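You operate a simulated robot arm through the tools that you are given. There is no shell and no other tool. Be economical: measure what you need, move in short steps, check, and stop when the job is done.

You are at the controls of a simulated robot arm. One attempt, no reset.

Task
Lift the blue drum's pump: yellow valve shut, both coupling levers free.
Fine: shut the valve on the pump and let the feed gauge drop before the levers; the selector of the stirrer and the ratchet handle stay as they are.

It is judged by the outcome, as a careful person would: the job done as asked, and still so three seconds after it is handed in. It fails if anything else is knocked over, pushed out of place, dropped, spilled or broken.

Robot
A 7-joint arm with a two-finger parallel gripper, fixed in place. Base frame: the origin is at the foot of the arm, x ahead of it, y to its left, z up. Readings come in m, rad, newtons and seconds.
With the tool pointing down near the work surface it reaches from about 0.34 to 0.76 m from the base axis. Its first joint turns from -2.007 to 2.007 rad. Payload 3.91 kg.
The TCP is the grasp point between the finger pads, 0.03 m short of the fingertips. In the tool frame z runs along the fingers and y along their closing line. Largest opening 0.11 m; finger width 0.02, thickness 0.01; the body of the gripper, 0.048 by 0.112 m, starts 0.055 m behind the TCP.
Orientation is told as [roll, pitch, yaw] about the base's x, y, z axes, in that order, counted from this pose: with the fingers straight down and closing along the base's y, the tool's x points along the base's -x, its y along +y and its z along -z.

Tools
- The arm moves only by the tool apply_moves. Its argument "commands" is text: rows parted by semicolons, each of 7 numbers parted by spaces: the turn, a rotation vector about the base's x, y, z in units of 4 degrees (1.0 is 4 degrees), then the shift along the base's x, y, z in units of 50 mm (1.0 is 50 mm), then the closure, from 0 (fully open) to 1 (shut). In form: wx wy wz x y z claw; .... A call has 1 to 20 rows; each row shifts and turns the commanded pose from where the row before left it. A call with a number of a shift or a turn outside -1 to 1 is refused whole. Rows are played at 5 a second. More than 0.05 m and 0.15 rad between two rows, or a gripper value outside its range, and nothing of the call is played. A pose out of reach is approached as far as the arm can. The call stops where the force on the tool passes 40 N (or 10 N more than at its start, if that is more) or the arm is blocked; 0.2 s more then pass. The fingers move at their own pace (about 0.108 m/s each) and stop on an object; they squeeze with about 41 N. The grip force told is the motor's: it shows also when the fingers shut on nothing. Time passes only in rows, and 0.2 s behind the last, so rows that do not move let the fingers close. The reply holds the time, the measured pose of the TCP, the force on the tool along the base axes, the opening and the grip force, in the units named above and with some noise.
- Cameras (640 x 400 px; columns grow to the right, rows downward): "scene" is fixed at [0.4048, -0.6586, 1.7327]; the picture's right is [0.98, 0.19, 0.00], its down [0.08, -0.43, -0.90] and it looks along [-0.17, 0.88, -0.43] (base axes); focal length 316 px, centre (320, 200). "wrist" rides on the gripper at [0.072, 0.017, -0.103] in the tool frame; the picture's right is [-0.23, 0.97, 0.00], its down [-0.76, -0.18, -0.62] and it looks along [-0.61, -0.14, 0.78] (tool axes); focal length 222 px, centre (320, 200). There is no depth. A picture from a camera that has moved, and an enlarged one, comes with that camera's place and axes in the base frame and with its lens. The place of the scene camera against the robot may be out by one fixed shift of up to 0.018 m in any direction.
- grab_frame(camera): a new picture of that camera. It takes no simulated time.
- raise_lower(by): slides the trunk up (or, below 0, down) by that many m; the arm rides with it, the base frame stays. It gives what a move gives, with no picture.
- zoom(camera, box): a new picture of the part [left, top, right, bottom] of that camera's present view, enlarged. It takes no simulated time.
- job_done(): hands the job in; it is judged then, once.

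Work in short steps. Places have to be worked out from the pictures, the camera data and where the tool is seen: move nearer, look again, correct. Check each grasp and each placing, and mend what went wrong. You have 120 turns and 68 pictures in all, those below and enlarged ones among them. Open the gripper and draw the arm clear of the work before you hand the job in, unless the task says otherwise; then end with one line.

The tools are called after "Emit:" by a JSON object that holds its "api" and its "payload". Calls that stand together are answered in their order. apply_moves: Moves the arm, as the interface text tells. Its arguments: {"type":"object","properties":{"commands":{"type":"string"}},"required":["commands"]} The other tools are called the same way: raise_lower (by) slides the trunk up or down; grab_frame (camera) takes a picture; zoom (camera, box) takes an enlarged picture of a part of a camera's view; job_done () hands the job in.

At the start:

```text
time: 0.0
tcp_pos: [0.2108, 0.3385, 1.5331]
tcp_rot: [0.001, 0.001, 0.0]
wrist_force: [0.2, -0.7, -0.3]
grip_width: 0.1099
grasp_force: 0.1
trunk travel left (down, up): [-0.9, 0.09]
```

scene: 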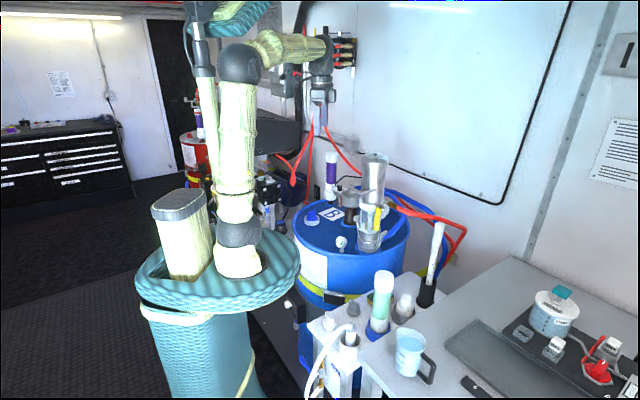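
wrist: 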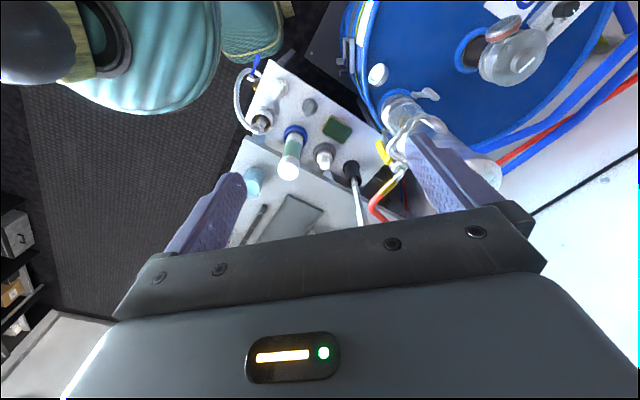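

The blue drum with its pump stands just ahead of the arm. I enlarge it to see the valve, levers and gauge.

Emit:
{"api": "zoom", "payload": {"camera": "scene", "box": [280, 130, 440, 290]}}

Emit:
{"api": "zoom", "payload": {"camera": "wrist", "box": [320, 0, 640, 200]}}

Emit:
{"api": "zoom", "payload": {"camera": "scene", "box": [160, 90, 320, 250]}}

```text
2.50 times, centred on (360, 210) of scene
camera zoom: at [0.4048, -0.6586, 1.7327], right [0.98, 0.19, 0.0], down [0.08, -0.43, -0.9], along [-0.17, 0.88, -0.43], focal length 790 px, centre (220, 175)
```

zoom: 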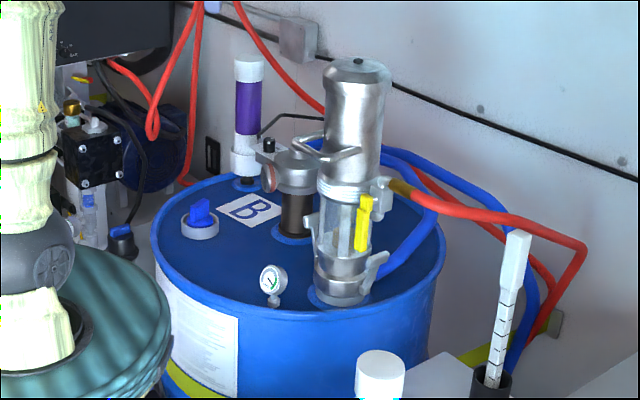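

```text
2.00 times, centred on (480, 100) of wrist
camera zoom: at [0.1377, 0.3544, 1.636], right [0.23, 0.97, 0.0], down [0.76, -0.18, 0.62], along [0.61, -0.14, -0.78], focal length 444 px, centre (0, 400)
```

zoom: 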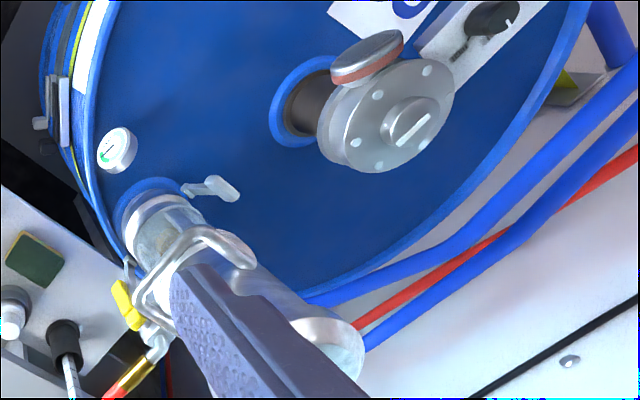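

```text
2.50 times, centred on (240, 170) of scene
camera zoom: at [0.4048, -0.6586, 1.7327], right [0.98, 0.19, 0.0], down [0.08, -0.43, -0.9], along [-0.17, 0.88, -0.43], focal length 790 px, centre (520, 275)
```

zoom: 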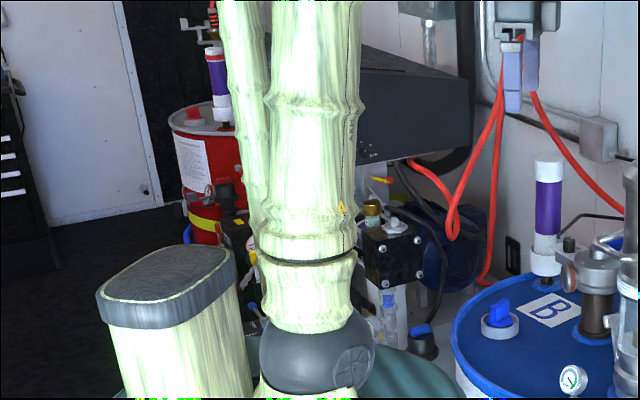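

The pump stands near (0.40, 0.49), about 0.38 m tall, with the yellow valve on the scene-camera side. I retreat to y≈0.15 and yaw so the wrist camera looks at it.

Emit:
{"api": "apply_moves", "payload": {"commands": "0 0 1 0.1 -0.2 0 0;0 0 1 0.1 -0.2 0 0;0 0 1 0.1 -0.2 0 0;0 0 1 0.1 -0.2 0 0;0 0 1 0.1 -0.2 0 0;0 0 1 0.1 -0.2 0 0;0 0 1 0.1 -0.2 0 0;0 0 1 0.1 -0.2 0 0;0 0 1 0.1 -0.2 0 0;0 0 1 0.1 -0.2 0 0;0 0 1 0.1 -0.2 0 0;0 0 1 0.1 -0.2 0 0;0 0 1 0.1 -0.2 0 0;0 0 1 0.1 -0.2 0 0;0 0 1 0.1 -0.2 0 0;0 0 1 0.1 -0.2 0 0;0 0 1 0.1 -0.2 0 0;0 0 1 0.1 -0.2 0 0;0 0 1 0 -0.2 0 0;0 0 1 0 -0.2 0 0"}}

Emit:
{"api": "grab_frame", "payload": {"camera": "wrist"}}

```text
time: 4.2
tcp_pos: [0.3017, 0.1363, 1.534]
tcp_rot: [-0.001, -0.001, 1.398]
wrist_force: [0.3, -0.1, -0.1]
grip_width: 0.11
grasp_force: 0.1
trunk travel left (down, up): [-0.9, 0.09]
```

```text
62 pictures are left
camera wrist: at [0.2715, 0.0676, 1.6377], right [-0.92, 0.39, 0.0], down [0.31, 0.72, 0.62], along [0.24, 0.57, -0.78], focal length 222 px, centre (320, 200)
```

wrist: 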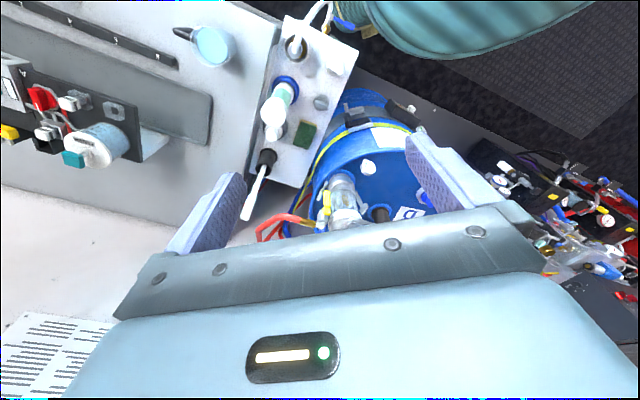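

The view is upside down and the palm hides the pump. I tilt the tool toward it and lower a bit.

Emit:
{"api": "apply_moves", "payload": {"commands": "1 0 0 0.1 0 -0.37 0;1 0 0 0.1 0 -0.37 0;1 0 0 0.1 0 -0.37 0;1 0 0 0.1 0 -0.37 0;1 0 0 0.1 0 -0.37 0;1 0 0 0.1 0 -0.37 0;1 0 0 0.1 0 -0.37 0;1 0 0 0.1 0 -0.37 0;1 0 0 0.1 0 -0.37 0;1 0 0 0.1 0 -0.37 0"}}

Emit:
{"api": "grab_frame", "payload": {"camera": "wrist"}}

```text
time: 6.4
tcp_pos: [0.3497, 0.1391, 1.3471]
tcp_rot: [0.144, -0.685, 1.343]
wrist_force: [0.9, -0.3, -0.2]
grip_width: 0.1098
grasp_force: 0.0
trunk travel left (down, up): [-0.9, 0.09]
```

```text
61 pictures are left
camera wrist: at [0.3194, 0.0201, 1.382], right [-0.92, 0.3, 0.25], down [0.31, 0.15, 0.94], along [0.25, 0.94, -0.23], focal length 222 px, centre (320, 200)
```

wrist: 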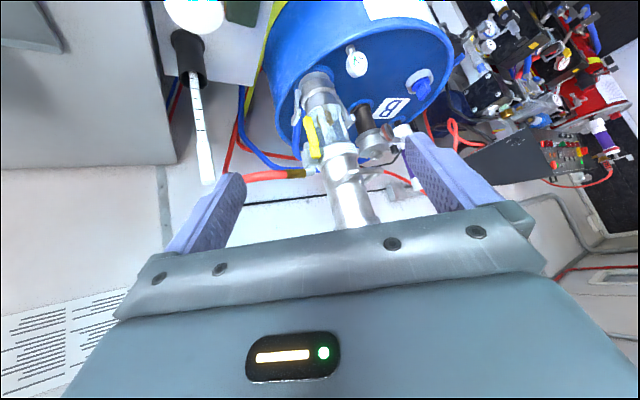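

Good view. I enlarge the pump.

Emit:
{"api": "zoom", "payload": {"camera": "wrist", "box": [260, 30, 440, 240]}}

Emit:
{"api": "zoom", "payload": {"camera": "scene", "box": [310, 150, 410, 260]}}

```text
1.90 times, centred on (350, 135) of wrist
camera zoom: at [0.3194, 0.0201, 1.382], right [-0.92, 0.3, 0.25], down [0.31, 0.15, 0.94], along [0.25, 0.94, -0.23], focal length 423 px, centre (263, 324)
```

zoom: 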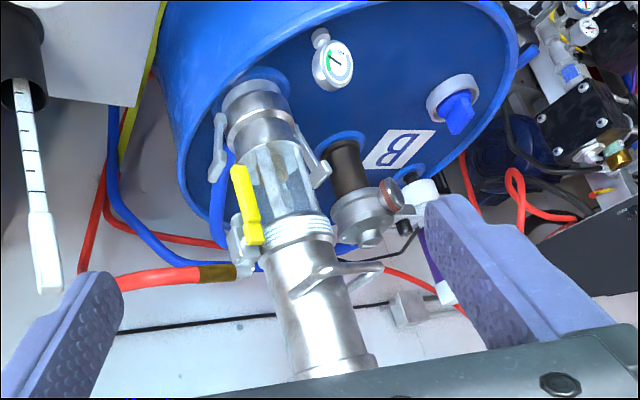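

```text
3.64 times, centred on (360, 205) of scene
camera zoom: at [0.4048, -0.6586, 1.7327], right [0.98, 0.19, 0.0], down [0.08, -0.43, -0.9], along [-0.17, 0.88, -0.43], focal length 1149 px, centre (174, 182)
```

zoom: 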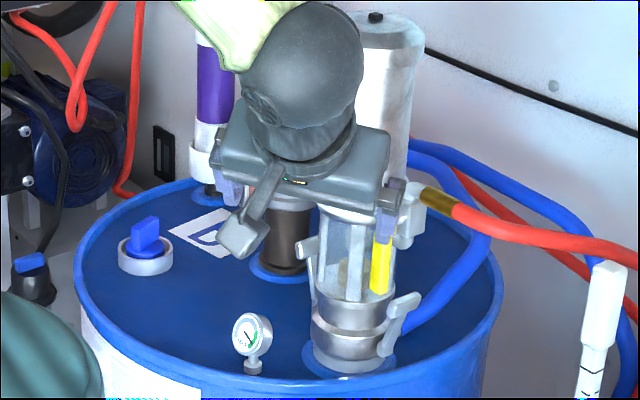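

I see the yellow lever hanging vertical at the hose inlet, coupling levers on the pump's left and right base. I go closer for detail.

Emit:
{"api": "apply_moves", "payload": {"commands": "0 0 0 0.2 0.5 -0.2 0;0 0 0 0.2 0.5 -0.2 0;0 0 0 0.2 0.4 -0.2 0;0 0 0 0.2 0.4 -0.2 0"}}

Emit:
{"api": "zoom", "payload": {"camera": "wrist", "box": [230, 0, 470, 220]}}

```text
time: 7.4
tcp_pos: [0.3916, 0.2287, 1.3046]
tcp_rot: [0.145, -0.684, 1.343]
wrist_force: [-1.0, 0.3, -0.2]
grip_width: 0.1102
grasp_force: 0.0
trunk travel left (down, up): [-0.9, 0.09]
```

```text
1.82 times, centred on (350, 110) of wrist
camera zoom: at [0.3614, 0.1105, 1.3398], right [-0.92, 0.3, 0.25], down [0.31, 0.15, 0.94], along [0.25, 0.94, -0.23], focal length 404 px, centre (266, 364)
```

zoom: 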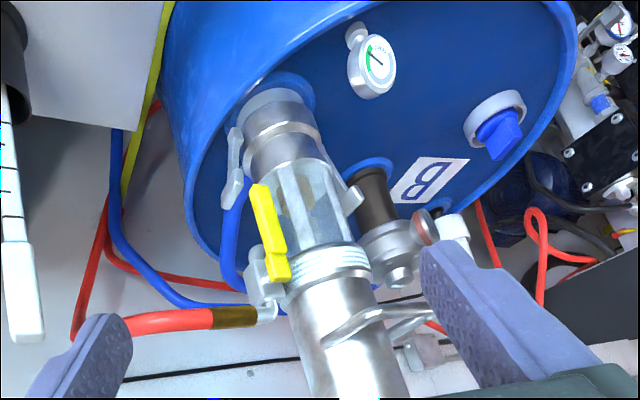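

I enlarge the gauge and valve further to read them.

Emit:
{"api": "zoom", "payload": {"camera": "wrist", "box": [300, 50, 390, 110]}}

Emit:
{"api": "zoom", "payload": {"camera": "wrist", "box": [290, 0, 350, 40]}}

Emit:
{"api": "zoom", "payload": {"camera": "wrist", "box": [290, 90, 410, 190]}}

```text
6.67 times, centred on (345, 80) of wrist
camera zoom: at [0.3614, 0.1105, 1.3398], right [-0.92, 0.3, 0.25], down [0.31, 0.15, 0.94], along [0.25, 0.94, -0.23], focal length 1481 px, centre (153, 1000)
```

zoom: 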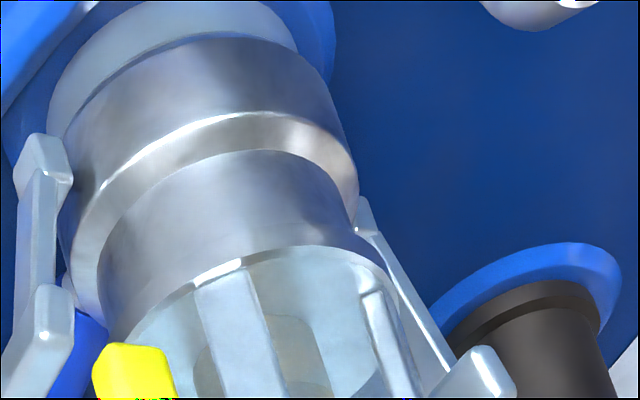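

```text
10.00 times, centred on (320, 20) of wrist
camera zoom: at [0.3614, 0.1105, 1.3398], right [-0.92, 0.3, 0.25], down [0.31, 0.15, 0.94], along [0.25, 0.94, -0.23], focal length 2221 px, centre (320, 2000)
```

zoom: 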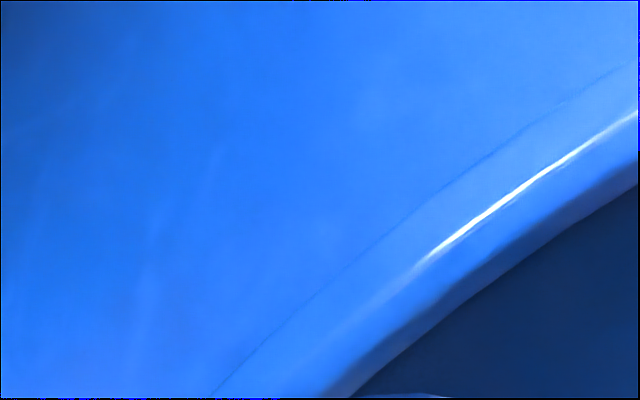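

```text
4.00 times, centred on (350, 140) of wrist
camera zoom: at [0.3614, 0.1105, 1.3398], right [-0.92, 0.3, 0.25], down [0.31, 0.15, 0.94], along [0.25, 0.94, -0.23], focal length 888 px, centre (200, 440)
```

zoom: 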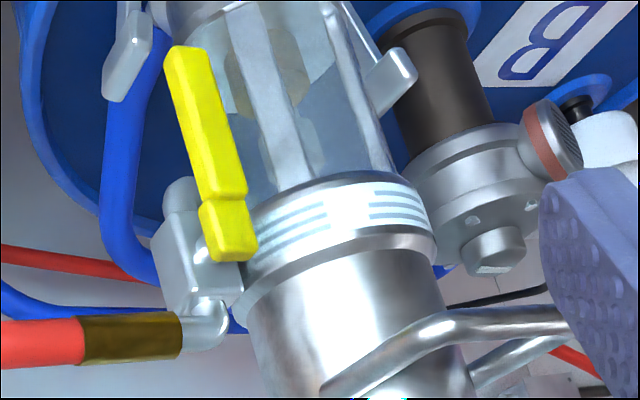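

The valve body runs vertical with the lever parallel to it, so it is open; a quarter turn shuts it. I shift the camera sideways to triangulate lever places accurately.

Emit:
{"api": "apply_moves", "payload": {"commands": "0 0 0 -0.5 0 0 0;0 0 0 -0.5 0 0 0;0 0 0 -0.5 0 0 0;0 0 0 -0.5 0 0 0"}}

Emit:
{"api": "zoom", "payload": {"camera": "wrist", "box": [170, 0, 410, 220]}}

Emit:
{"api": "zoom", "payload": {"camera": "scene", "box": [310, 150, 410, 260]}}

```text
time: 8.4
tcp_pos: [0.2898, 0.2278, 1.3044]
tcp_rot: [0.146, -0.686, 1.344]
wrist_force: [-0.3, 0.1, -0.6]
grip_width: 0.1101
grasp_force: 0.1
trunk travel left (down, up): [-0.9, 0.09]
```

```text
1.82 times, centred on (290, 110) of wrist
camera zoom: at [0.2594, 0.1088, 1.3405], right [-0.92, 0.3, 0.25], down [0.31, 0.15, 0.94], along [0.24, 0.94, -0.23], focal length 404 px, centre (374, 364)
```

zoom: 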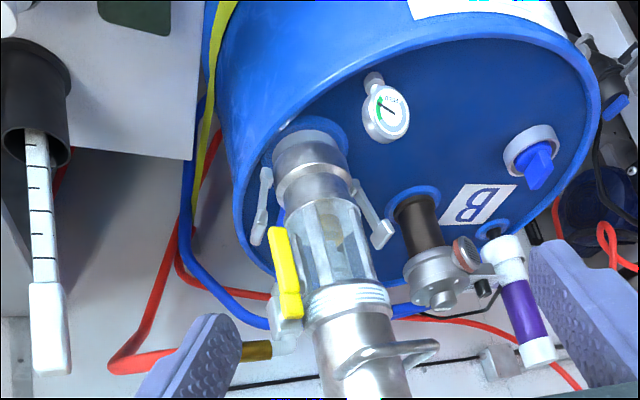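

```text
3.64 times, centred on (360, 205) of scene
camera zoom: at [0.4048, -0.6586, 1.7327], right [0.98, 0.19, 0.0], down [0.08, -0.43, -0.9], along [-0.17, 0.88, -0.43], focal length 1149 px, centre (174, 182)
```

zoom: 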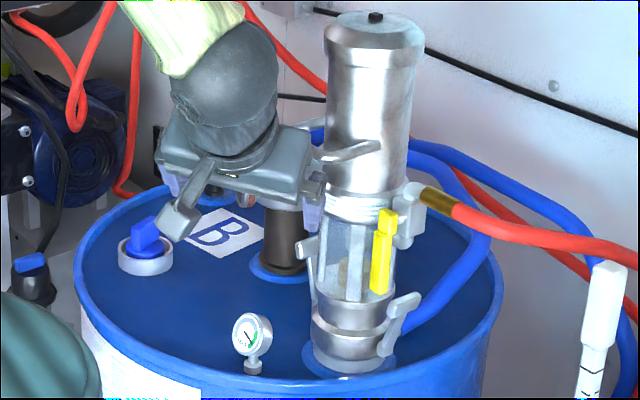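

Triangulated: valve lever tip ≈(0.41,0.44,1.10), pivot ≈(0.42,0.457,1.175); coupling lever tabs ≈(0.454,0.485,1.068) and (0.321,0.554,1.073). I tilt further, close the fingers and go to a standoff left-front of the valve lever.

Emit:
{"api": "apply_moves", "payload": {"commands": "1 0 0 0.25 0.44 -0.4 1;1 0 0 0.25 0.44 -0.4 1;1 0 0 0.25 0.44 -0.4 1;1 0 0 0.25 0.44 -0.4 1;0 0 0 0.25 0.44 -0.4 1;0 0 0 0.25 0.44 -0.4 1"}}

Emit:
{"api": "grab_frame", "payload": {"camera": "wrist"}}

Emit:
{"api": "zoom", "payload": {"camera": "scene", "box": [310, 150, 410, 260]}}

```text
time: 9.8
tcp_pos: [0.3686, 0.3628, 1.1866]
tcp_rot: [0.254, -0.955, 1.266]
wrist_force: [-0.7, -0.2, 0.3]
grip_width: 0.0001
grasp_force: 37.5
trunk travel left (down, up): [-0.9, 0.09]
```

```text
52 pictures are left
camera wrist: at [0.3384, 0.2378, 1.1876], right [-0.92, 0.22, 0.33], down [0.31, -0.11, 0.94], along [0.24, 0.97, 0.04], focal length 222 px, centre (320, 200)
```

wrist: 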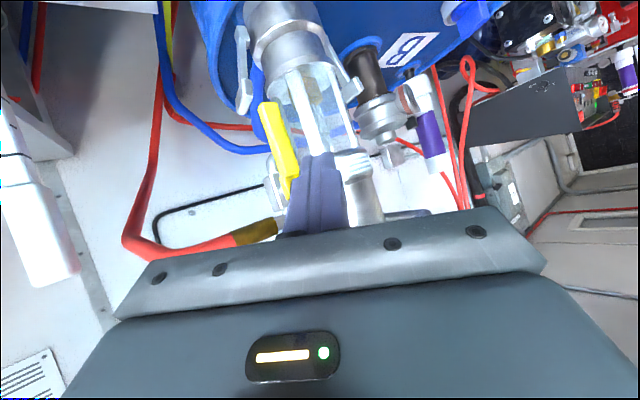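

```text
3.64 times, centred on (360, 205) of scene
camera zoom: at [0.4048, -0.6586, 1.7327], right [0.98, 0.19, 0.0], down [0.08, -0.43, -0.9], along [-0.17, 0.88, -0.43], focal length 1149 px, centre (174, 182)
```

zoom: 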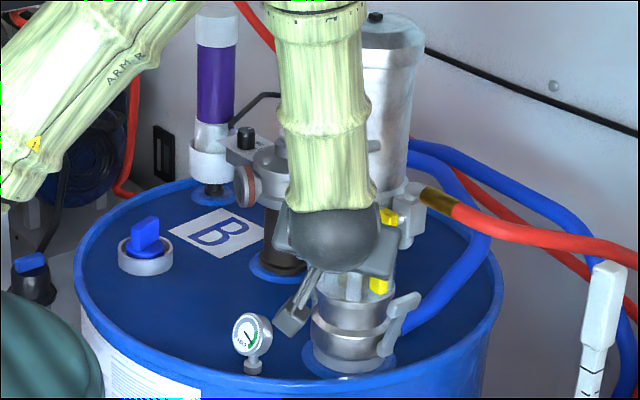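

Positions agree. I slide the closed fingertips in beside the lever's left face.

Emit:
{"api": "apply_moves", "payload": {"commands": "0 0 0 0 0.3 -0.5 1;0 0 0 0.1 0.5 -0.3 1;0 0 0 0.1 0.54 -0.2 1;0 0 0 0 0 0 1"}}

Emit:
{"api": "zoom", "payload": {"camera": "wrist", "box": [220, 30, 420, 230]}}

```text
time: 10.8
tcp_pos: [0.3776, 0.428, 1.1375]
tcp_rot: [0.252, -0.955, 1.265]
wrist_force: [-0.1, 0.3, 0.6]
grip_width: 0.0004
grasp_force: 37.6
trunk travel left (down, up): [-0.9, 0.09]
```

```text
2.00 times, centred on (320, 130) of wrist
camera zoom: at [0.3471, 0.3022, 1.1388], right [-0.92, 0.22, 0.33], down [0.31, -0.12, 0.94], along [0.25, 0.97, 0.04], focal length 444 px, centre (320, 340)
```

zoom: 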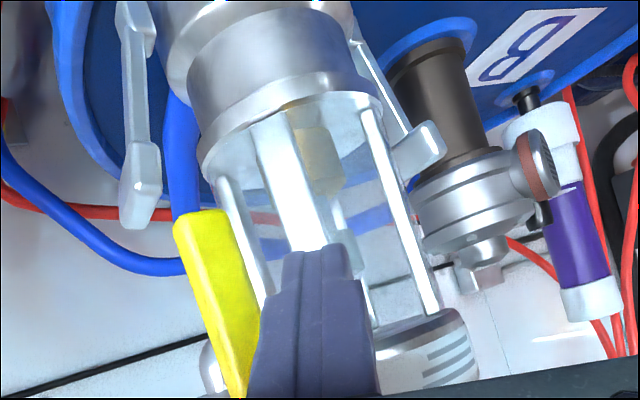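

Fingertips are left of the lever. I push it gently toward +x.

Emit:
{"api": "apply_moves", "payload": {"commands": "0 0 0 0.2 0 0 1;0 0 0 0.2 0 0 1;0 0 0 0.2 0 0.05 1;0 0 0 0.2 0 0.05 1"}}

Emit:
{"api": "zoom", "payload": {"camera": "wrist", "box": [220, 30, 420, 230]}}

```text
time: 11.6
tcp_pos: [0.3985, 0.4246, 1.1351]
tcp_rot: [0.264, -0.938, 1.266]
wrist_force: [-14.6, -12.9, 4.6]
grip_width: 0.0
grasp_force: 37.8
trunk travel left (down, up): [-0.9, 0.09]
stopped in row 4: the force on the tool passed its limit (the readings are from after the stop); the commanded pose is now the measured one
```

```text
2.00 times, centred on (320, 130) of wrist
camera zoom: at [0.3694, 0.298, 1.1379], right [-0.92, 0.21, 0.33], down [0.32, -0.1, 0.94], along [0.23, 0.97, 0.02], focal length 444 px, centre (320, 340)
```

zoom: 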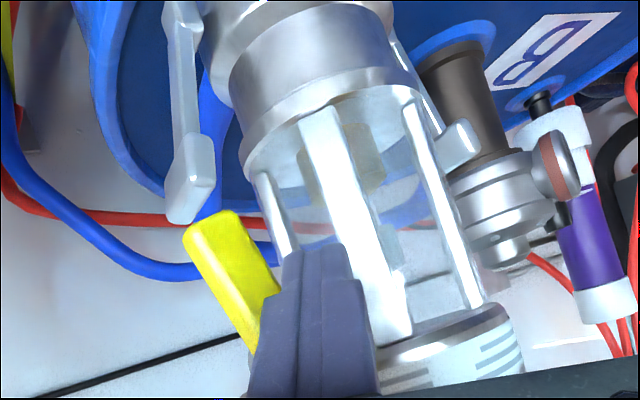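

Emit:
{"api": "zoom", "payload": {"camera": "scene", "box": [340, 170, 400, 230]}}

```text
6.67 times, centred on (370, 200) of scene
camera zoom: at [0.4048, -0.6586, 1.7327], right [0.98, 0.19, 0.0], down [0.08, -0.43, -0.9], along [-0.17, 0.88, -0.43], focal length 2106 px, centre (-13, 200)
```

zoom: 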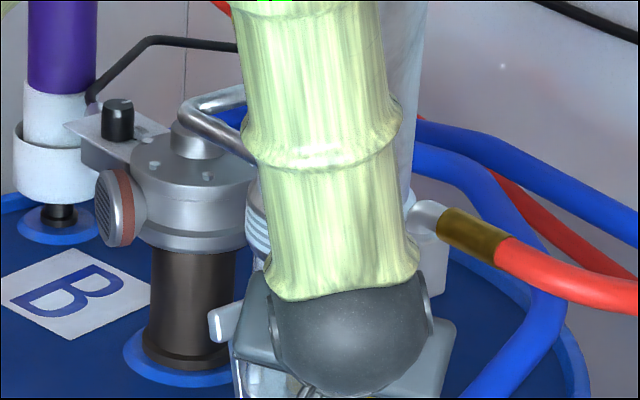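

The lever turned roughly 13° before the stop; the -y force suggests the fingertip touches the frame strut. I back off 6 mm in y and push again along the arc.

Emit:
{"api": "apply_moves", "payload": {"commands": "0 0 0 -0.1 -0.12 0 1;0 0 0 0.15 0 0.05 1;0 0 0 0.15 0 0.05 1;0 0 0 0.15 0 0.08 1;0 0 0 0.15 0 0.1 1"}}

Emit:
{"api": "zoom", "payload": {"camera": "wrist", "box": [220, 30, 420, 230]}}

```text
time: 12.6
tcp_pos: [0.4071, 0.4117, 1.1378]
tcp_rot: [0.267, -0.924, 1.267]
wrist_force: [-14.4, -11.5, 2.2]
grip_width: 0.0
grasp_force: 38.2
trunk travel left (down, up): [-0.9, 0.09]
stopped in row 4: the force on the tool passed its limit (the readings are from after the stop); the commanded pose is now the measured one
```

```text
2.00 times, centred on (320, 130) of wrist
camera zoom: at [0.3798, 0.288, 1.1432], right [-0.92, 0.21, 0.34], down [0.33, -0.08, 0.94], along [0.23, 0.97, 0.01], focal length 444 px, centre (320, 340)
```

zoom: 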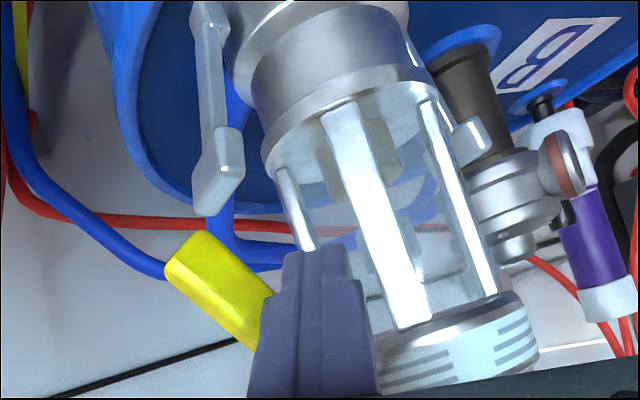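

It is rotating; the force direction shows the lever swings in the plane (+x,+y). I follow its arc in finer steps.

Emit:
{"api": "apply_moves", "payload": {"commands": "0 0 0 0.06 0.03 0.04 1;0 0 0 0.06 0.04 0.05 1;0 0 0 0.06 0.04 0.06 1;0 0 0 0.06 0.04 0.06 1;0 0 0 0.05 0.04 0.07 1;0 0 0 0.05 0.04 0.07 1"}}

Emit:
{"api": "zoom", "payload": {"camera": "wrist", "box": [220, 30, 420, 230]}}

```text
time: 13.2
tcp_pos: [0.4081, 0.4134, 1.1375]
tcp_rot: [0.274, -0.913, 1.268]
wrist_force: [-15.5, -12.1, 4.4]
grip_width: 0.0
grasp_force: 37.9
trunk travel left (down, up): [-0.9, 0.09]
stopped in row 2: the force on the tool passed its limit (the readings are from after the stop); the commanded pose is now the measured one
```

```text
2.00 times, centred on (320, 130) of wrist
camera zoom: at [0.3816, 0.2884, 1.1438], right [-0.92, 0.21, 0.34], down [0.33, -0.07, 0.94], along [0.23, 0.97, 0.0], focal length 444 px, centre (320, 340)
```

zoom: 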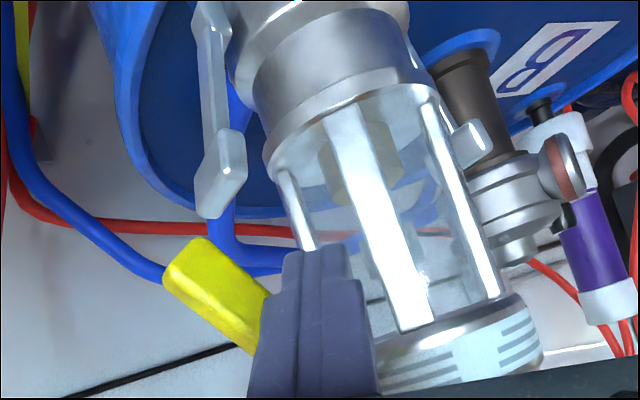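

Contact is too near the pivot. I back off, drop lower and come in nearer the lever's tip.

Emit:
{"api": "apply_moves", "payload": {"commands": "0 0 0 -0.2 -0.2 -0.1 1;0 0 0 0 0 -0.4 1;0 0 0 0.3 0.4 0 1;0 0 0 0.24 0.34 0 1;0 0 0 0 0 0 1"}}

Emit:
{"api": "zoom", "payload": {"camera": "wrist", "box": [220, 30, 420, 230]}}

```text
time: 14.0
tcp_pos: [0.4107, 0.4209, 1.1076]
tcp_rot: [0.286, -0.904, 1.265]
wrist_force: [-14.8, -10.5, 7.9]
grip_width: 0.0002
grasp_force: 37.3
trunk travel left (down, up): [-0.9, 0.09]
stopped in row 4: the force on the tool passed its limit (the readings are from after the stop); the commanded pose is now the measured one
```

```text
2.00 times, centred on (320, 130) of wrist
camera zoom: at [0.3832, 0.2955, 1.1158], right [-0.91, 0.21, 0.35], down [0.34, -0.07, 0.94], along [0.22, 0.98, -0.01], focal length 444 px, centre (320, 340)
```

zoom: 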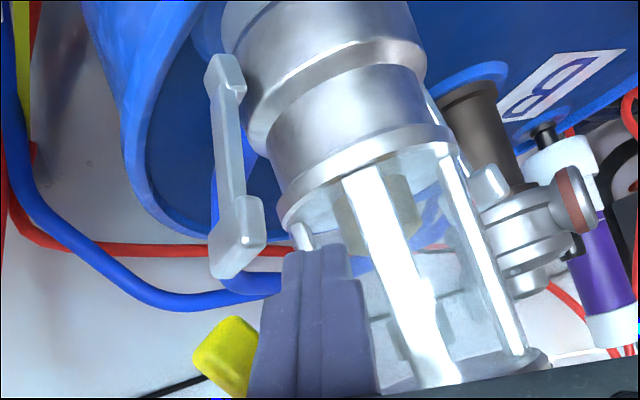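

Progress is unclear from so close. I back the tool away to the left and look at lever and gauge.

Emit:
{"api": "apply_moves", "payload": {"commands": "0 0 0 -0.4 -0.4 0 1;0 0 0 -1 -0.8 0.4 1;0 0 0 -1 -0.8 0.4 1;0 0 0 -1 -0.4 0.4 1"}}

Emit:
{"api": "zoom", "payload": {"camera": "scene", "box": [310, 170, 410, 260]}}

Emit:
{"api": "grab_frame", "payload": {"camera": "wrist"}}

```text
refused: row 2 steps farther than a row can; nothing moved
```

```text
4.44 times, centred on (360, 215) of scene
camera zoom: at [0.4048, -0.6586, 1.7327], right [0.98, 0.19, 0.0], down [0.08, -0.43, -0.9], along [-0.17, 0.88, -0.43], focal length 1404 px, centre (142, 133)
```

zoom: 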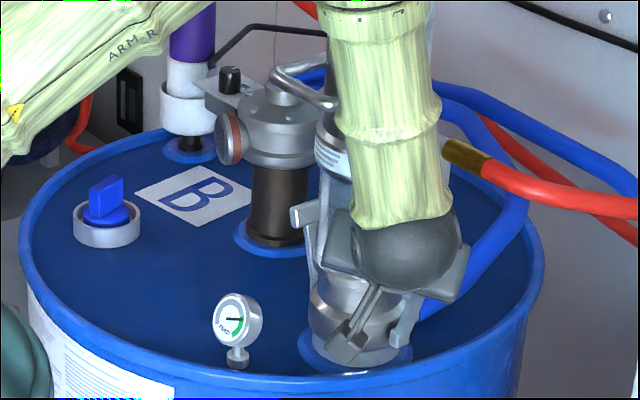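

```text
43 pictures are left
camera wrist: at [0.3832, 0.2955, 1.1158], right [-0.91, 0.21, 0.35], down [0.34, -0.07, 0.94], along [0.22, 0.98, -0.01], focal length 222 px, centre (320, 200)
```

wrist: 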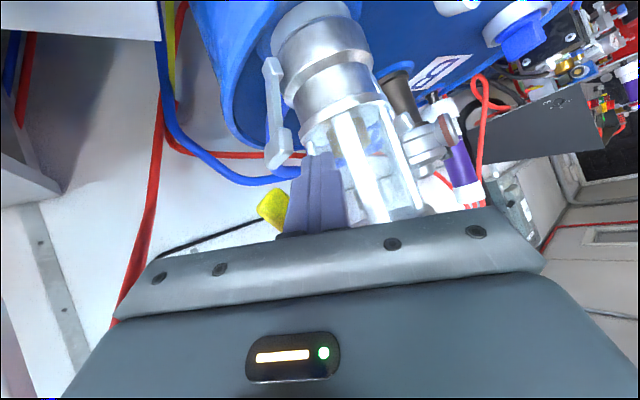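

The "FEED" gauge needle has swung from its first position, so it's worth a clear look. I retreat with allowed step sizes.

Emit:
{"api": "apply_moves", "payload": {"commands": "0 0 0 -0.4 -0.4 0 1;0 0 0 -0.6 -0.6 0.3 1;0 0 0 -0.6 -0.6 0.3 1;0 0 0 -0.6 -0.6 0.3 1;0 0 0 -0.6 -0.3 0.3 1"}}

Emit:
{"api": "zoom", "payload": {"camera": "scene", "box": [330, 170, 400, 240]}}

Emit:
{"api": "grab_frame", "payload": {"camera": "wrist"}}

```text
time: 15.2
tcp_pos: [0.2937, 0.3084, 1.1623]
tcp_rot: [0.284, -0.902, 1.262]
wrist_force: [0.3, 0.1, 0.0]
grip_width: 0.0
grasp_force: 37.7
out of reach, approached as far as the arm can: row 5
trunk travel left (down, up): [-0.9, 0.09]
```

```text
5.71 times, centred on (365, 205) of scene
camera zoom: at [0.4048, -0.6586, 1.7327], right [0.98, 0.19, 0.0], down [0.08, -0.43, -0.9], along [-0.17, 0.88, -0.43], focal length 1805 px, centre (63, 171)
```

zoom: 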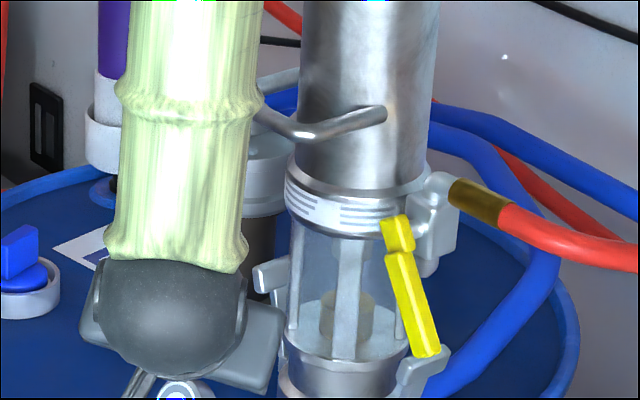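

```text
41 pictures are left
camera wrist: at [0.2663, 0.1827, 1.1699], right [-0.91, 0.21, 0.35], down [0.34, -0.07, 0.94], along [0.22, 0.97, -0.01], focal length 222 px, centre (320, 200)
```

wrist: 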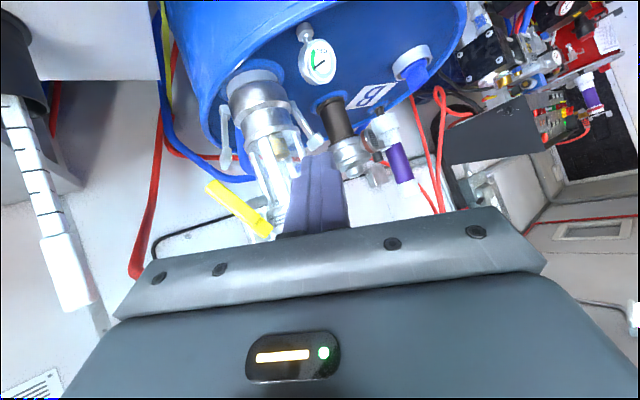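

From both views the lever tip is at about (0.434, 0.41, 1.112): it swings outward from the pump in the plane (0.6,-0.8), so its axle runs along (0.8,0.6). I reorient so the fingers close along that axle and approach from outside.

Emit:
{"api": "apply_moves", "payload": {"commands": "0 0 0.955 0.1 0 0.3 1;0 0 0.955 0.1 0 0.3 1;0 0 0.955 0.1 0 0.3 1;0 0 0.955 0.2 0 0.3 1;0 0 0.955 0.2 0 0.2 0.9;0 0 0.955 0.2 0 0.2 0.7;0 0 0.955 0.2 0 0.1 0.55;0 0 0.955 0.2 0 0 0.55;0 0 0.955 0.2 0 0 0.55;0 0 0.955 0.2 0 0 0.55;0 0 0.955 0.2 0 0 0.55;-0.8 -0.6 0 0.2 0 0 0.55;-0.8 -0.6 0 0.2 0 0 0.55;-0.8 -0.6 0 0.2 0 0 0.55;-0.8 -0.6 0 0.2 0 0 0.55;-0.8 -0.6 0 0.2 0 0 0.55;0.47 -0.63 0 0.2 0.2 0 0.55;0.47 -0.63 0 0.2 0.2 0 0.55;0.47 -0.63 0 0.2 0.2 0 0.55"}}

Emit:
{"api": "grab_frame", "payload": {"camera": "wrist"}}

```text
time: 19.2
tcp_pos: [0.4708, 0.3377, 1.2472]
tcp_rot: [0.0, -0.576, 2.162]
wrist_force: [0.2, -0.4, -0.4]
grip_width: 0.0496
grasp_force: 0.0
trunk travel left (down, up): [-0.9, 0.09]
```

```text
40 pictures are left
camera wrist: at [0.5207, 0.2301, 1.2945], right [-0.92, -0.38, 0.12], down [-0.02, 0.35, 0.94], along [-0.4, 0.86, -0.32], focal length 222 px, centre (320, 200)
```

wrist: 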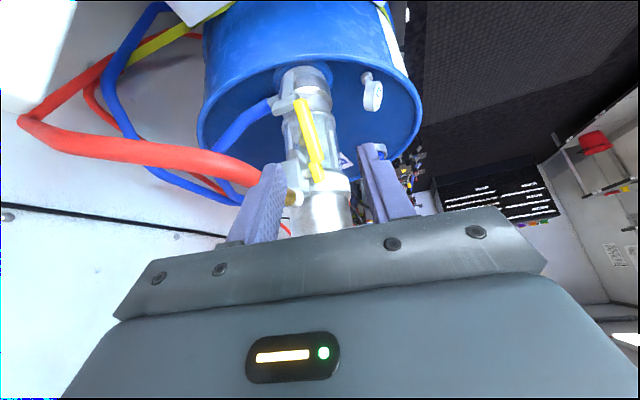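

Wrist-only triangulation now gives tip (0.442,0.420,1.105) and upper end (0.414,0.459,1.183). I descend along the tool axis to straddle the lever.

Emit:
{"api": "apply_moves", "payload": {"commands": "0 0 0 -0.08 0.45 -0.6 0.5;0 0 0 -0.1 0.48 -0.64 0.5;0 0 0 0 0 0 0.5"}}

Emit:
{"api": "grab_frame", "payload": {"camera": "wrist"}}

```text
time: 20.0
tcp_pos: [0.456, 0.381, 1.1852]
tcp_rot: [0.0, -0.579, 2.164]
wrist_force: [-0.3, -0.4, 0.7]
grip_width: 0.055
grasp_force: 0.0
trunk travel left (down, up): [-0.9, 0.09]
```

```text
39 pictures are left
camera wrist: at [0.5077, 0.2737, 1.2329], right [-0.91, -0.38, 0.12], down [-0.02, 0.35, 0.94], along [-0.4, 0.86, -0.32], focal length 222 px, centre (320, 200)
```

wrist: 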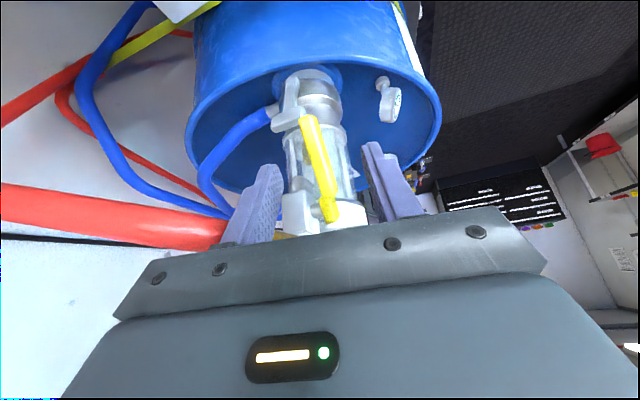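

The lever sits between the fingers. I descend onto it and close.

Emit:
{"api": "apply_moves", "payload": {"commands": "0 0 0 -0.12 0.3 -0.44 0.6;0 0 0 -0.12 0.3 -0.44 0.6;0 0 0 -0.12 0.3 -0.44 0.6;0 0 0 0 0 0 0.6"}}

Emit:
{"api": "grab_frame", "payload": {"camera": "wrist"}}

```text
time: 21.0
tcp_pos: [0.4426, 0.424, 1.1112]
tcp_rot: [0.007, -0.577, 2.156]
wrist_force: [11.2, -12.1, -19.0]
grip_width: 0.0441
grasp_force: 0.2
trunk travel left (down, up): [-0.9, 0.09]
```

```text
38 pictures are left
camera wrist: at [0.4929, 0.317, 1.1601], right [-0.92, -0.38, 0.13], down [-0.01, 0.35, 0.94], along [-0.4, 0.86, -0.32], focal length 222 px, centre (320, 200)
```

wrist: 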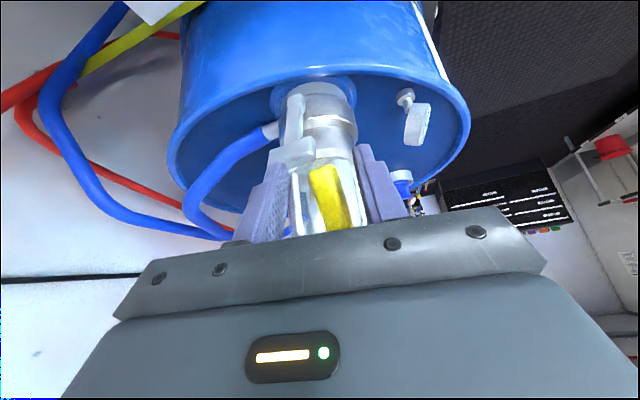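

The outward force suggests the gripper body touches the hose. I ease out 1 cm, then close on the lever.

Emit:
{"api": "apply_moves", "payload": {"commands": "0 0 0 0.1 -0.2 -0.08 0.6;0 0 0 0.06 -0.08 0 0.6;0 0 0 0 0 0 0.6"}}

```text
time: 21.8
tcp_pos: [0.4471, 0.4126, 1.1135]
tcp_rot: [0.0, -0.577, 2.161]
wrist_force: [-0.3, 0.2, -0.2]
grip_width: 0.0438
grasp_force: 0.0
trunk travel left (down, up): [-0.9, 0.09]
```

Force is gone. Now I close the fingers.

Emit:
{"api": "apply_moves", "payload": {"commands": "0 0 0 0 0 0 0.8;0 0 0 0 0 0 1;0 0 0 0 0 0 1"}}

Emit:
{"api": "grab_frame", "payload": {"camera": "wrist"}}

```text
time: 22.6
tcp_pos: [0.4478, 0.4115, 1.1134]
tcp_rot: [0.003, -0.578, 2.164]
wrist_force: [-4.0, -3.8, -2.8]
grip_width: 0.0166
grasp_force: 45.2
trunk travel left (down, up): [-0.9, 0.09]
```

```text
37 pictures are left
camera wrist: at [0.4977, 0.3044, 1.1611], right [-0.91, -0.39, 0.13], down [-0.02, 0.35, 0.94], along [-0.41, 0.85, -0.32], focal length 222 px, centre (320, 200)
```

wrist: 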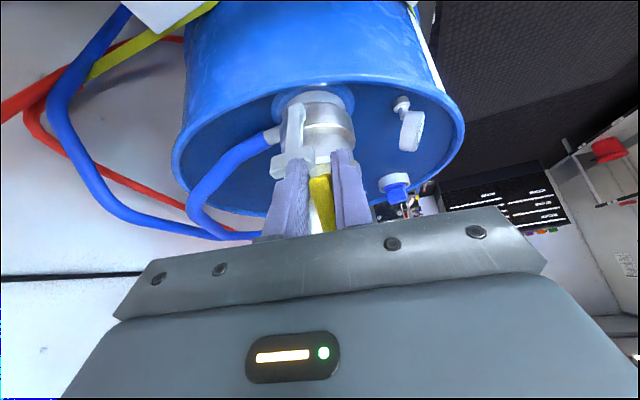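

Gripped (16.6 mm). I carry the lever along its arc, about the pivot (0.417,0.456,1.173).

Emit:
{"api": "apply_moves", "payload": {"commands": "0 0 0 0.068 -0.098 0.12 1;0 0 0 0.06 -0.087 0.132 1;0 0 0 0.052 -0.075 0.142 1;0 0 0 0.044 -0.064 0.152 1"}}

```text
time: 23.6
tcp_pos: [0.4628, 0.3944, 1.1392]
tcp_rot: [0.005, -0.576, 2.159]
wrist_force: [-7.9, -21.4, -27.1]
grip_width: 0.0169
grasp_force: 44.7
trunk travel left (down, up): [-0.9, 0.09]
```

Forces show I'm compressing the lever slightly toward the pivot and sideways. I correct by a few mm and continue up.

Emit:
{"api": "apply_moves", "payload": {"commands": "0 0 0 -0.01 -0.09 -0.02 1;0 0 0 0 -0.06 0.12 1;0 0 0 0.02 -0.045 0.15 1"}}

Emit:
{"api": "grab_frame", "payload": {"camera": "wrist"}}

Emit:
{"api": "zoom", "payload": {"camera": "scene", "box": [310, 170, 410, 260]}}

```text
time: 24.4
tcp_pos: [0.4679, 0.3899, 1.1522]
tcp_rot: [-0.002, -0.578, 2.158]
wrist_force: [14.9, 0.4, -19.9]
grip_width: 0.0172
grasp_force: 45.7
trunk travel left (down, up): [-0.9, 0.09]
```

```text
36 pictures are left
camera wrist: at [0.5171, 0.282, 1.2008], right [-0.92, -0.38, 0.12], down [-0.02, 0.35, 0.94], along [-0.4, 0.86, -0.32], focal length 222 px, centre (320, 200)
```

wrist: 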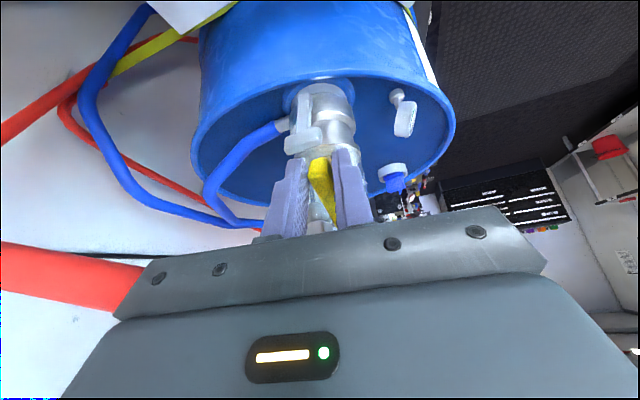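

```text
4.44 times, centred on (360, 215) of scene
camera zoom: at [0.4048, -0.6586, 1.7327], right [0.98, 0.19, 0.0], down [0.08, -0.43, -0.9], along [-0.17, 0.88, -0.43], focal length 1404 px, centre (142, 133)
```

zoom: 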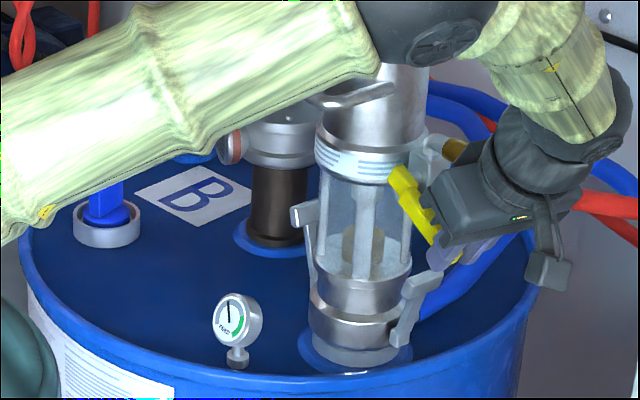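

The feed gauge needle is falling. I continue the arc upward.

Emit:
{"api": "apply_moves", "payload": {"commands": "0 0 0 0.08 -0.03 0.12 1;0 0 0 0.02 -0.02 0.15 1;0 0 0 0.01 -0.01 0.15 1"}}

Emit:
{"api": "zoom", "payload": {"camera": "scene", "box": [310, 170, 410, 260]}}

```text
time: 25.2
tcp_pos: [0.4723, 0.3848, 1.1749]
tcp_rot: [0.003, -0.577, 2.157]
wrist_force: [15.4, 0.8, -18.1]
grip_width: 0.0169
grasp_force: 44.7
trunk travel left (down, up): [-0.9, 0.09]
```

```text
4.44 times, centred on (360, 215) of scene
camera zoom: at [0.4048, -0.6586, 1.7327], right [0.98, 0.19, 0.0], down [0.08, -0.43, -0.9], along [-0.17, 0.88, -0.43], focal length 1404 px, centre (142, 133)
```

zoom: 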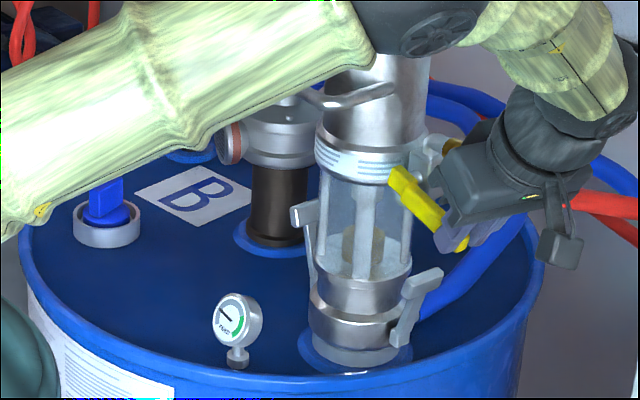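

Lever nearly horizontal, gauge falling further. I continue gently until the stop is felt.

Emit:
{"api": "apply_moves", "payload": {"commands": "0 0 0 0.03 -0.01 0.13 1;0 0 0 0.0 0.01 0.13 1;0 0 0 -0.01 0.015 0.13 1"}}

Emit:
{"api": "zoom", "payload": {"camera": "scene", "box": [310, 170, 410, 260]}}

```text
time: 26.0
tcp_pos: [0.4723, 0.3851, 1.1934]
tcp_rot: [0.002, -0.575, 2.16]
wrist_force: [19.5, -1.4, -16.3]
grip_width: 0.0171
grasp_force: 45.1
trunk travel left (down, up): [-0.9, 0.09]
```

```text
4.44 times, centred on (360, 215) of scene
camera zoom: at [0.4048, -0.6586, 1.7327], right [0.98, 0.19, 0.0], down [0.08, -0.43, -0.9], along [-0.17, 0.88, -0.43], focal length 1404 px, centre (142, 133)
```

zoom: 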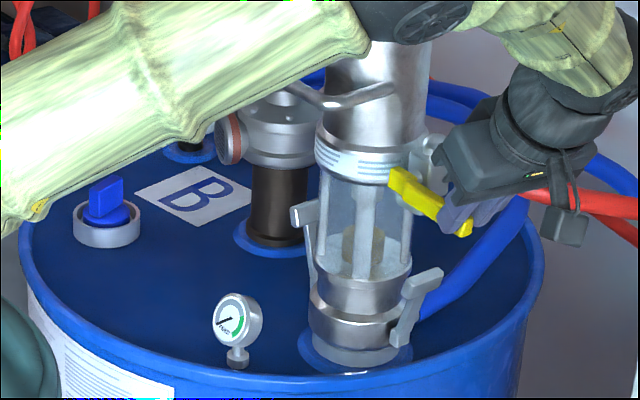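

Emit:
{"api": "apply_moves", "payload": {"commands": "0 0 0 0 0.01 0.1 1;0 0 0 -0.01 0.02 0.1 1"}}

Emit:
{"api": "zoom", "payload": {"camera": "scene", "box": [330, 190, 380, 240]}}

```text
time: 26.6
tcp_pos: [0.472, 0.3843, 1.2003]
tcp_rot: [0.008, -0.574, 2.159]
wrist_force: [18.2, -6.8, -25.9]
grip_width: 0.0169
grasp_force: 44.8
trunk travel left (down, up): [-0.9, 0.09]
```

```text
8.00 times, centred on (355, 215) of scene
camera zoom: at [0.4048, -0.6586, 1.7327], right [0.98, 0.19, 0.0], down [0.08, -0.43, -0.9], along [-0.17, 0.88, -0.43], focal length 2527 px, centre (40, 80)
```

zoom: 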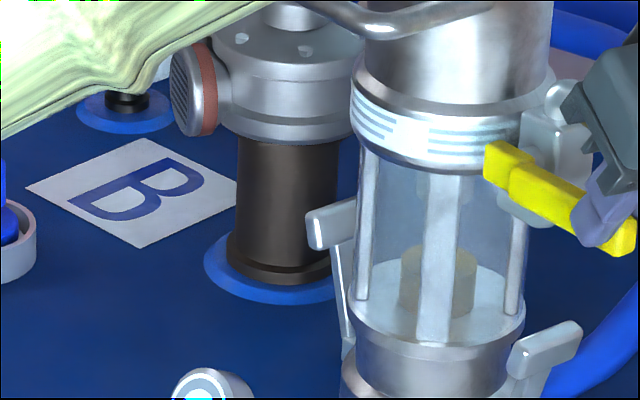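

The lever is at its stop, crosswise to the valve body. I open the fingers and withdraw along the tool axis, then check the gauge and lever.

Emit:
{"api": "apply_moves", "payload": {"commands": "0 0 0 0 0 0 0.7;0 0 0 0 0 0 0.5;0 0 0 0.2 -0.4 0.5 0.5;0 0 0 0.2 -0.4 0.5 0.5;0 0 0 0 -0.5 0.5 0.5"}}

Emit:
{"api": "zoom", "payload": {"camera": "scene", "box": [310, 170, 410, 260]}}

```text
time: 27.8
tcp_pos: [0.484, 0.3183, 1.2835]
tcp_rot: [-0.001, -0.58, 2.162]
wrist_force: [-0.2, -1.5, 0.1]
grip_width: 0.0553
grasp_force: 0.1
trunk travel left (down, up): [-0.9, 0.09]
```

```text
4.44 times, centred on (360, 215) of scene
camera zoom: at [0.4048, -0.6586, 1.7327], right [0.98, 0.19, 0.0], down [0.08, -0.43, -0.9], along [-0.17, 0.88, -0.43], focal length 1404 px, centre (142, 133)
```

zoom: 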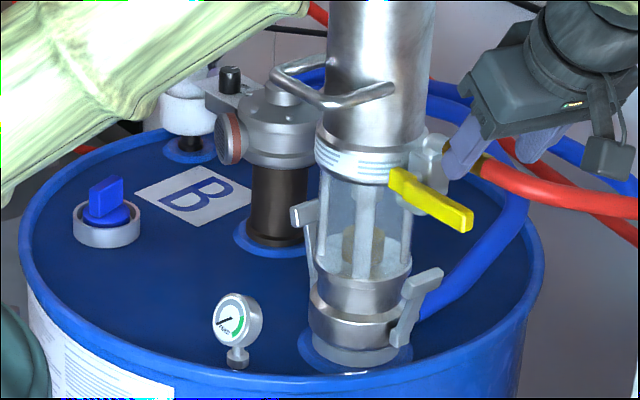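

Valve shut, feed gauge at the bottom. Next the right coupling lever: I rotate the tool to point along its tangent (azimuth ~62°, 63° tilt) at a standoff.

Emit:
{"api": "apply_moves", "payload": {"commands": "0 0 -0.97 -0.13 0 0 0.5;0 0 -0.97 -0.13 0 0 0.5;0 0 -0.97 -0.13 0 0 0.5;0 0 -0.97 -0.13 0 0 0.5;0 0 -0.97 -0.13 0 0 0.5;0 0 -0.97 -0.13 0 0 0.5;0 0 -0.97 -0.13 0 0 0.5;0 0 -0.97 -0.13 0 0 0.5;0 0 -0.97 -0.13 0 0 0.5;0 0 -0.97 -0.13 0 0 0.5;0 0 -0.97 -0.13 0 0 0.5;0 0 -0.97 -0.13 0 0 0.5;0 0 -0.97 -0.13 0 0 0.5;0 0 -0.97 -0.13 0 0 0.5;0 0 -0.97 -0.13 0 0 0.5;0 0 -0.97 -0.13 0 0 0.5"}}

Emit:
{"api": "apply_moves", "payload": {"commands": "0.88 -0.47 0 0 0 -0.3 0.5;0.88 -0.47 0 0 0 -0.3 0.5;0.88 -0.47 0 0 0 -0.3 0.5;0.88 -0.47 0 0 0.1 -0.3 0.5;0.88 -0.47 0 0 0.1 -0.3 0.5;0.88 -0.47 0 0 0.1 -0.4 0.5;0.88 -0.47 0 0 0.1 -0.4 0.5;0.44 -0.235 0 0 0.1 -0.4 0.5"}}

Emit:
{"api": "grab_frame", "payload": {"camera": "wrist"}}

```text
time: 31.2
tcp_pos: [0.3824, 0.3234, 1.2787]
tcp_rot: [0.003, -0.579, 1.078]
wrist_force: [-0.3, 0.7, -0.4]
grip_width: 0.055
grasp_force: 0.1
trunk travel left (down, up): [-0.9, 0.09]
```

```text
time: 33.0
tcp_pos: [0.3821, 0.3466, 1.145]
tcp_rot: [0.003, -1.102, 1.077]
wrist_force: [0.6, -0.5, 0.1]
grip_width: 0.0549
grasp_force: 0.1
trunk travel left (down, up): [-0.9, 0.09]
```

```text
30 pictures are left
camera wrist: at [0.308, 0.2445, 1.1276], right [-0.81, 0.55, 0.2], down [0.06, -0.27, 0.96], along [0.58, 0.79, 0.19], focal length 222 px, centre (320, 200)
```

wrist: 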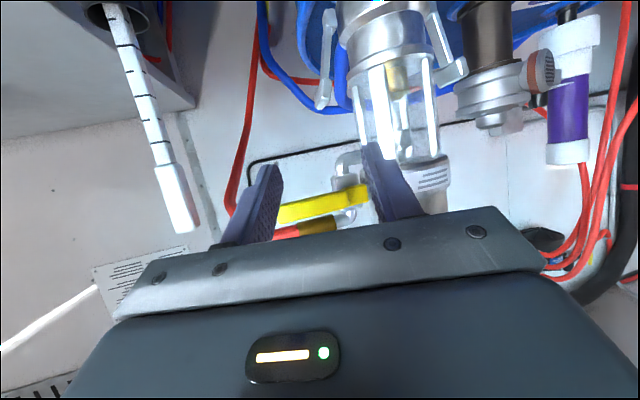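

The right lever tab (0.45,0.487,1.062) has a ~2–3 cm gap to the frame. I narrow the fingers to ~35 mm and approach to straddle the tab radially.

Emit:
{"api": "apply_moves", "payload": {"commands": "0 0 0 0.25 0.5 -0.3 0.68;0 0 0 0.25 0.5 -0.3 0.68;0 0 0 0.25 0.5 -0.3 0.68;0 0 0 0 0 0 0.68"}}

Emit:
{"api": "grab_frame", "payload": {"camera": "wrist"}}

```text
time: 34.0
tcp_pos: [0.4192, 0.4234, 1.1012]
tcp_rot: [0.003, -1.101, 1.073]
wrist_force: [0.1, -0.4, 0.0]
grip_width: 0.0352
grasp_force: 0.1
trunk travel left (down, up): [-0.9, 0.09]
```

```text
29 pictures are left
camera wrist: at [0.3439, 0.3206, 1.0836], right [-0.81, 0.55, 0.2], down [0.06, -0.27, 0.96], along [0.58, 0.79, 0.19], focal length 222 px, centre (320, 200)
```

wrist: 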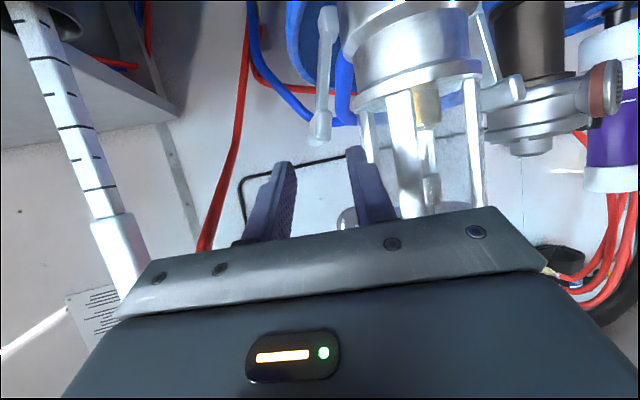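

Tab is centred between the fingers. I advance 6 cm to straddle it.

Emit:
{"api": "apply_moves", "payload": {"commands": "0 0 0 0.163 0.32 -0.2 0.68;0 0 0 0.163 0.32 -0.2 0.68;0 0 0 0.163 0.32 -0.2 0.68;0 0 0 0.03 0.06 -0.04 0.68"}}

Emit:
{"api": "zoom", "payload": {"camera": "wrist", "box": [220, 20, 420, 230]}}

```text
time: 35.0
tcp_pos: [0.4474, 0.4744, 1.0697]
tcp_rot: [0.001, -1.1, 1.078]
wrist_force: [0.9, -1.0, 0.2]
grip_width: 0.0351
grasp_force: 0.1
trunk travel left (down, up): [-0.9, 0.09]
```

```text
1.90 times, centred on (320, 125) of wrist
camera zoom: at [0.3718, 0.3708, 1.0522], right [-0.81, 0.55, 0.2], down [0.06, -0.27, 0.96], along [0.58, 0.79, 0.19], focal length 423 px, centre (320, 343)
```

zoom: 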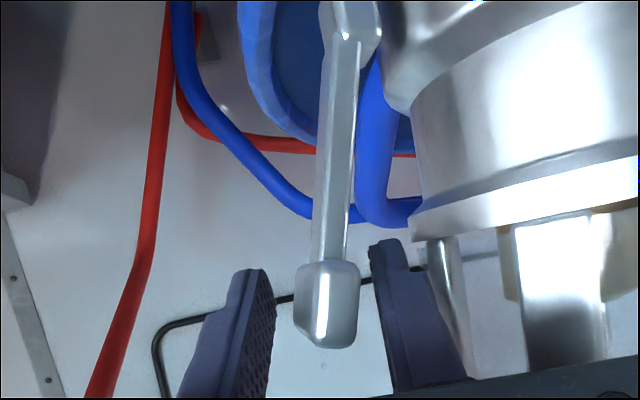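

The tab is between the fingers. I push it outward with the inner finger, dropping slightly along its arc.

Emit:
{"api": "apply_moves", "payload": {"commands": "0 0 0 0.2 -0.06 -0.03 0.68;0 0 0 0.2 -0.06 -0.08 0.68;0 0 0 0.2 -0.06 -0.1 0.68;0 0 0 0.2 -0.06 -0.13 0.68"}}

Emit:
{"api": "zoom", "payload": {"camera": "wrist", "box": [220, 20, 420, 230]}}

```text
time: 36.0
tcp_pos: [0.4883, 0.4612, 1.0511]
tcp_rot: [0.004, -1.099, 1.075]
wrist_force: [-0.6, 0.4, 0.4]
grip_width: 0.035
grasp_force: 0.0
trunk travel left (down, up): [-0.9, 0.09]
```

```text
1.90 times, centred on (320, 125) of wrist
camera zoom: at [0.4129, 0.3585, 1.0337], right [-0.81, 0.55, 0.2], down [0.06, -0.27, 0.96], along [0.58, 0.79, 0.19], focal length 423 px, centre (320, 343)
```

zoom: 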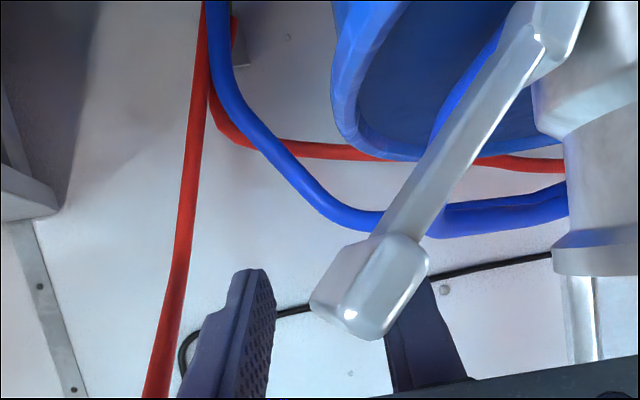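

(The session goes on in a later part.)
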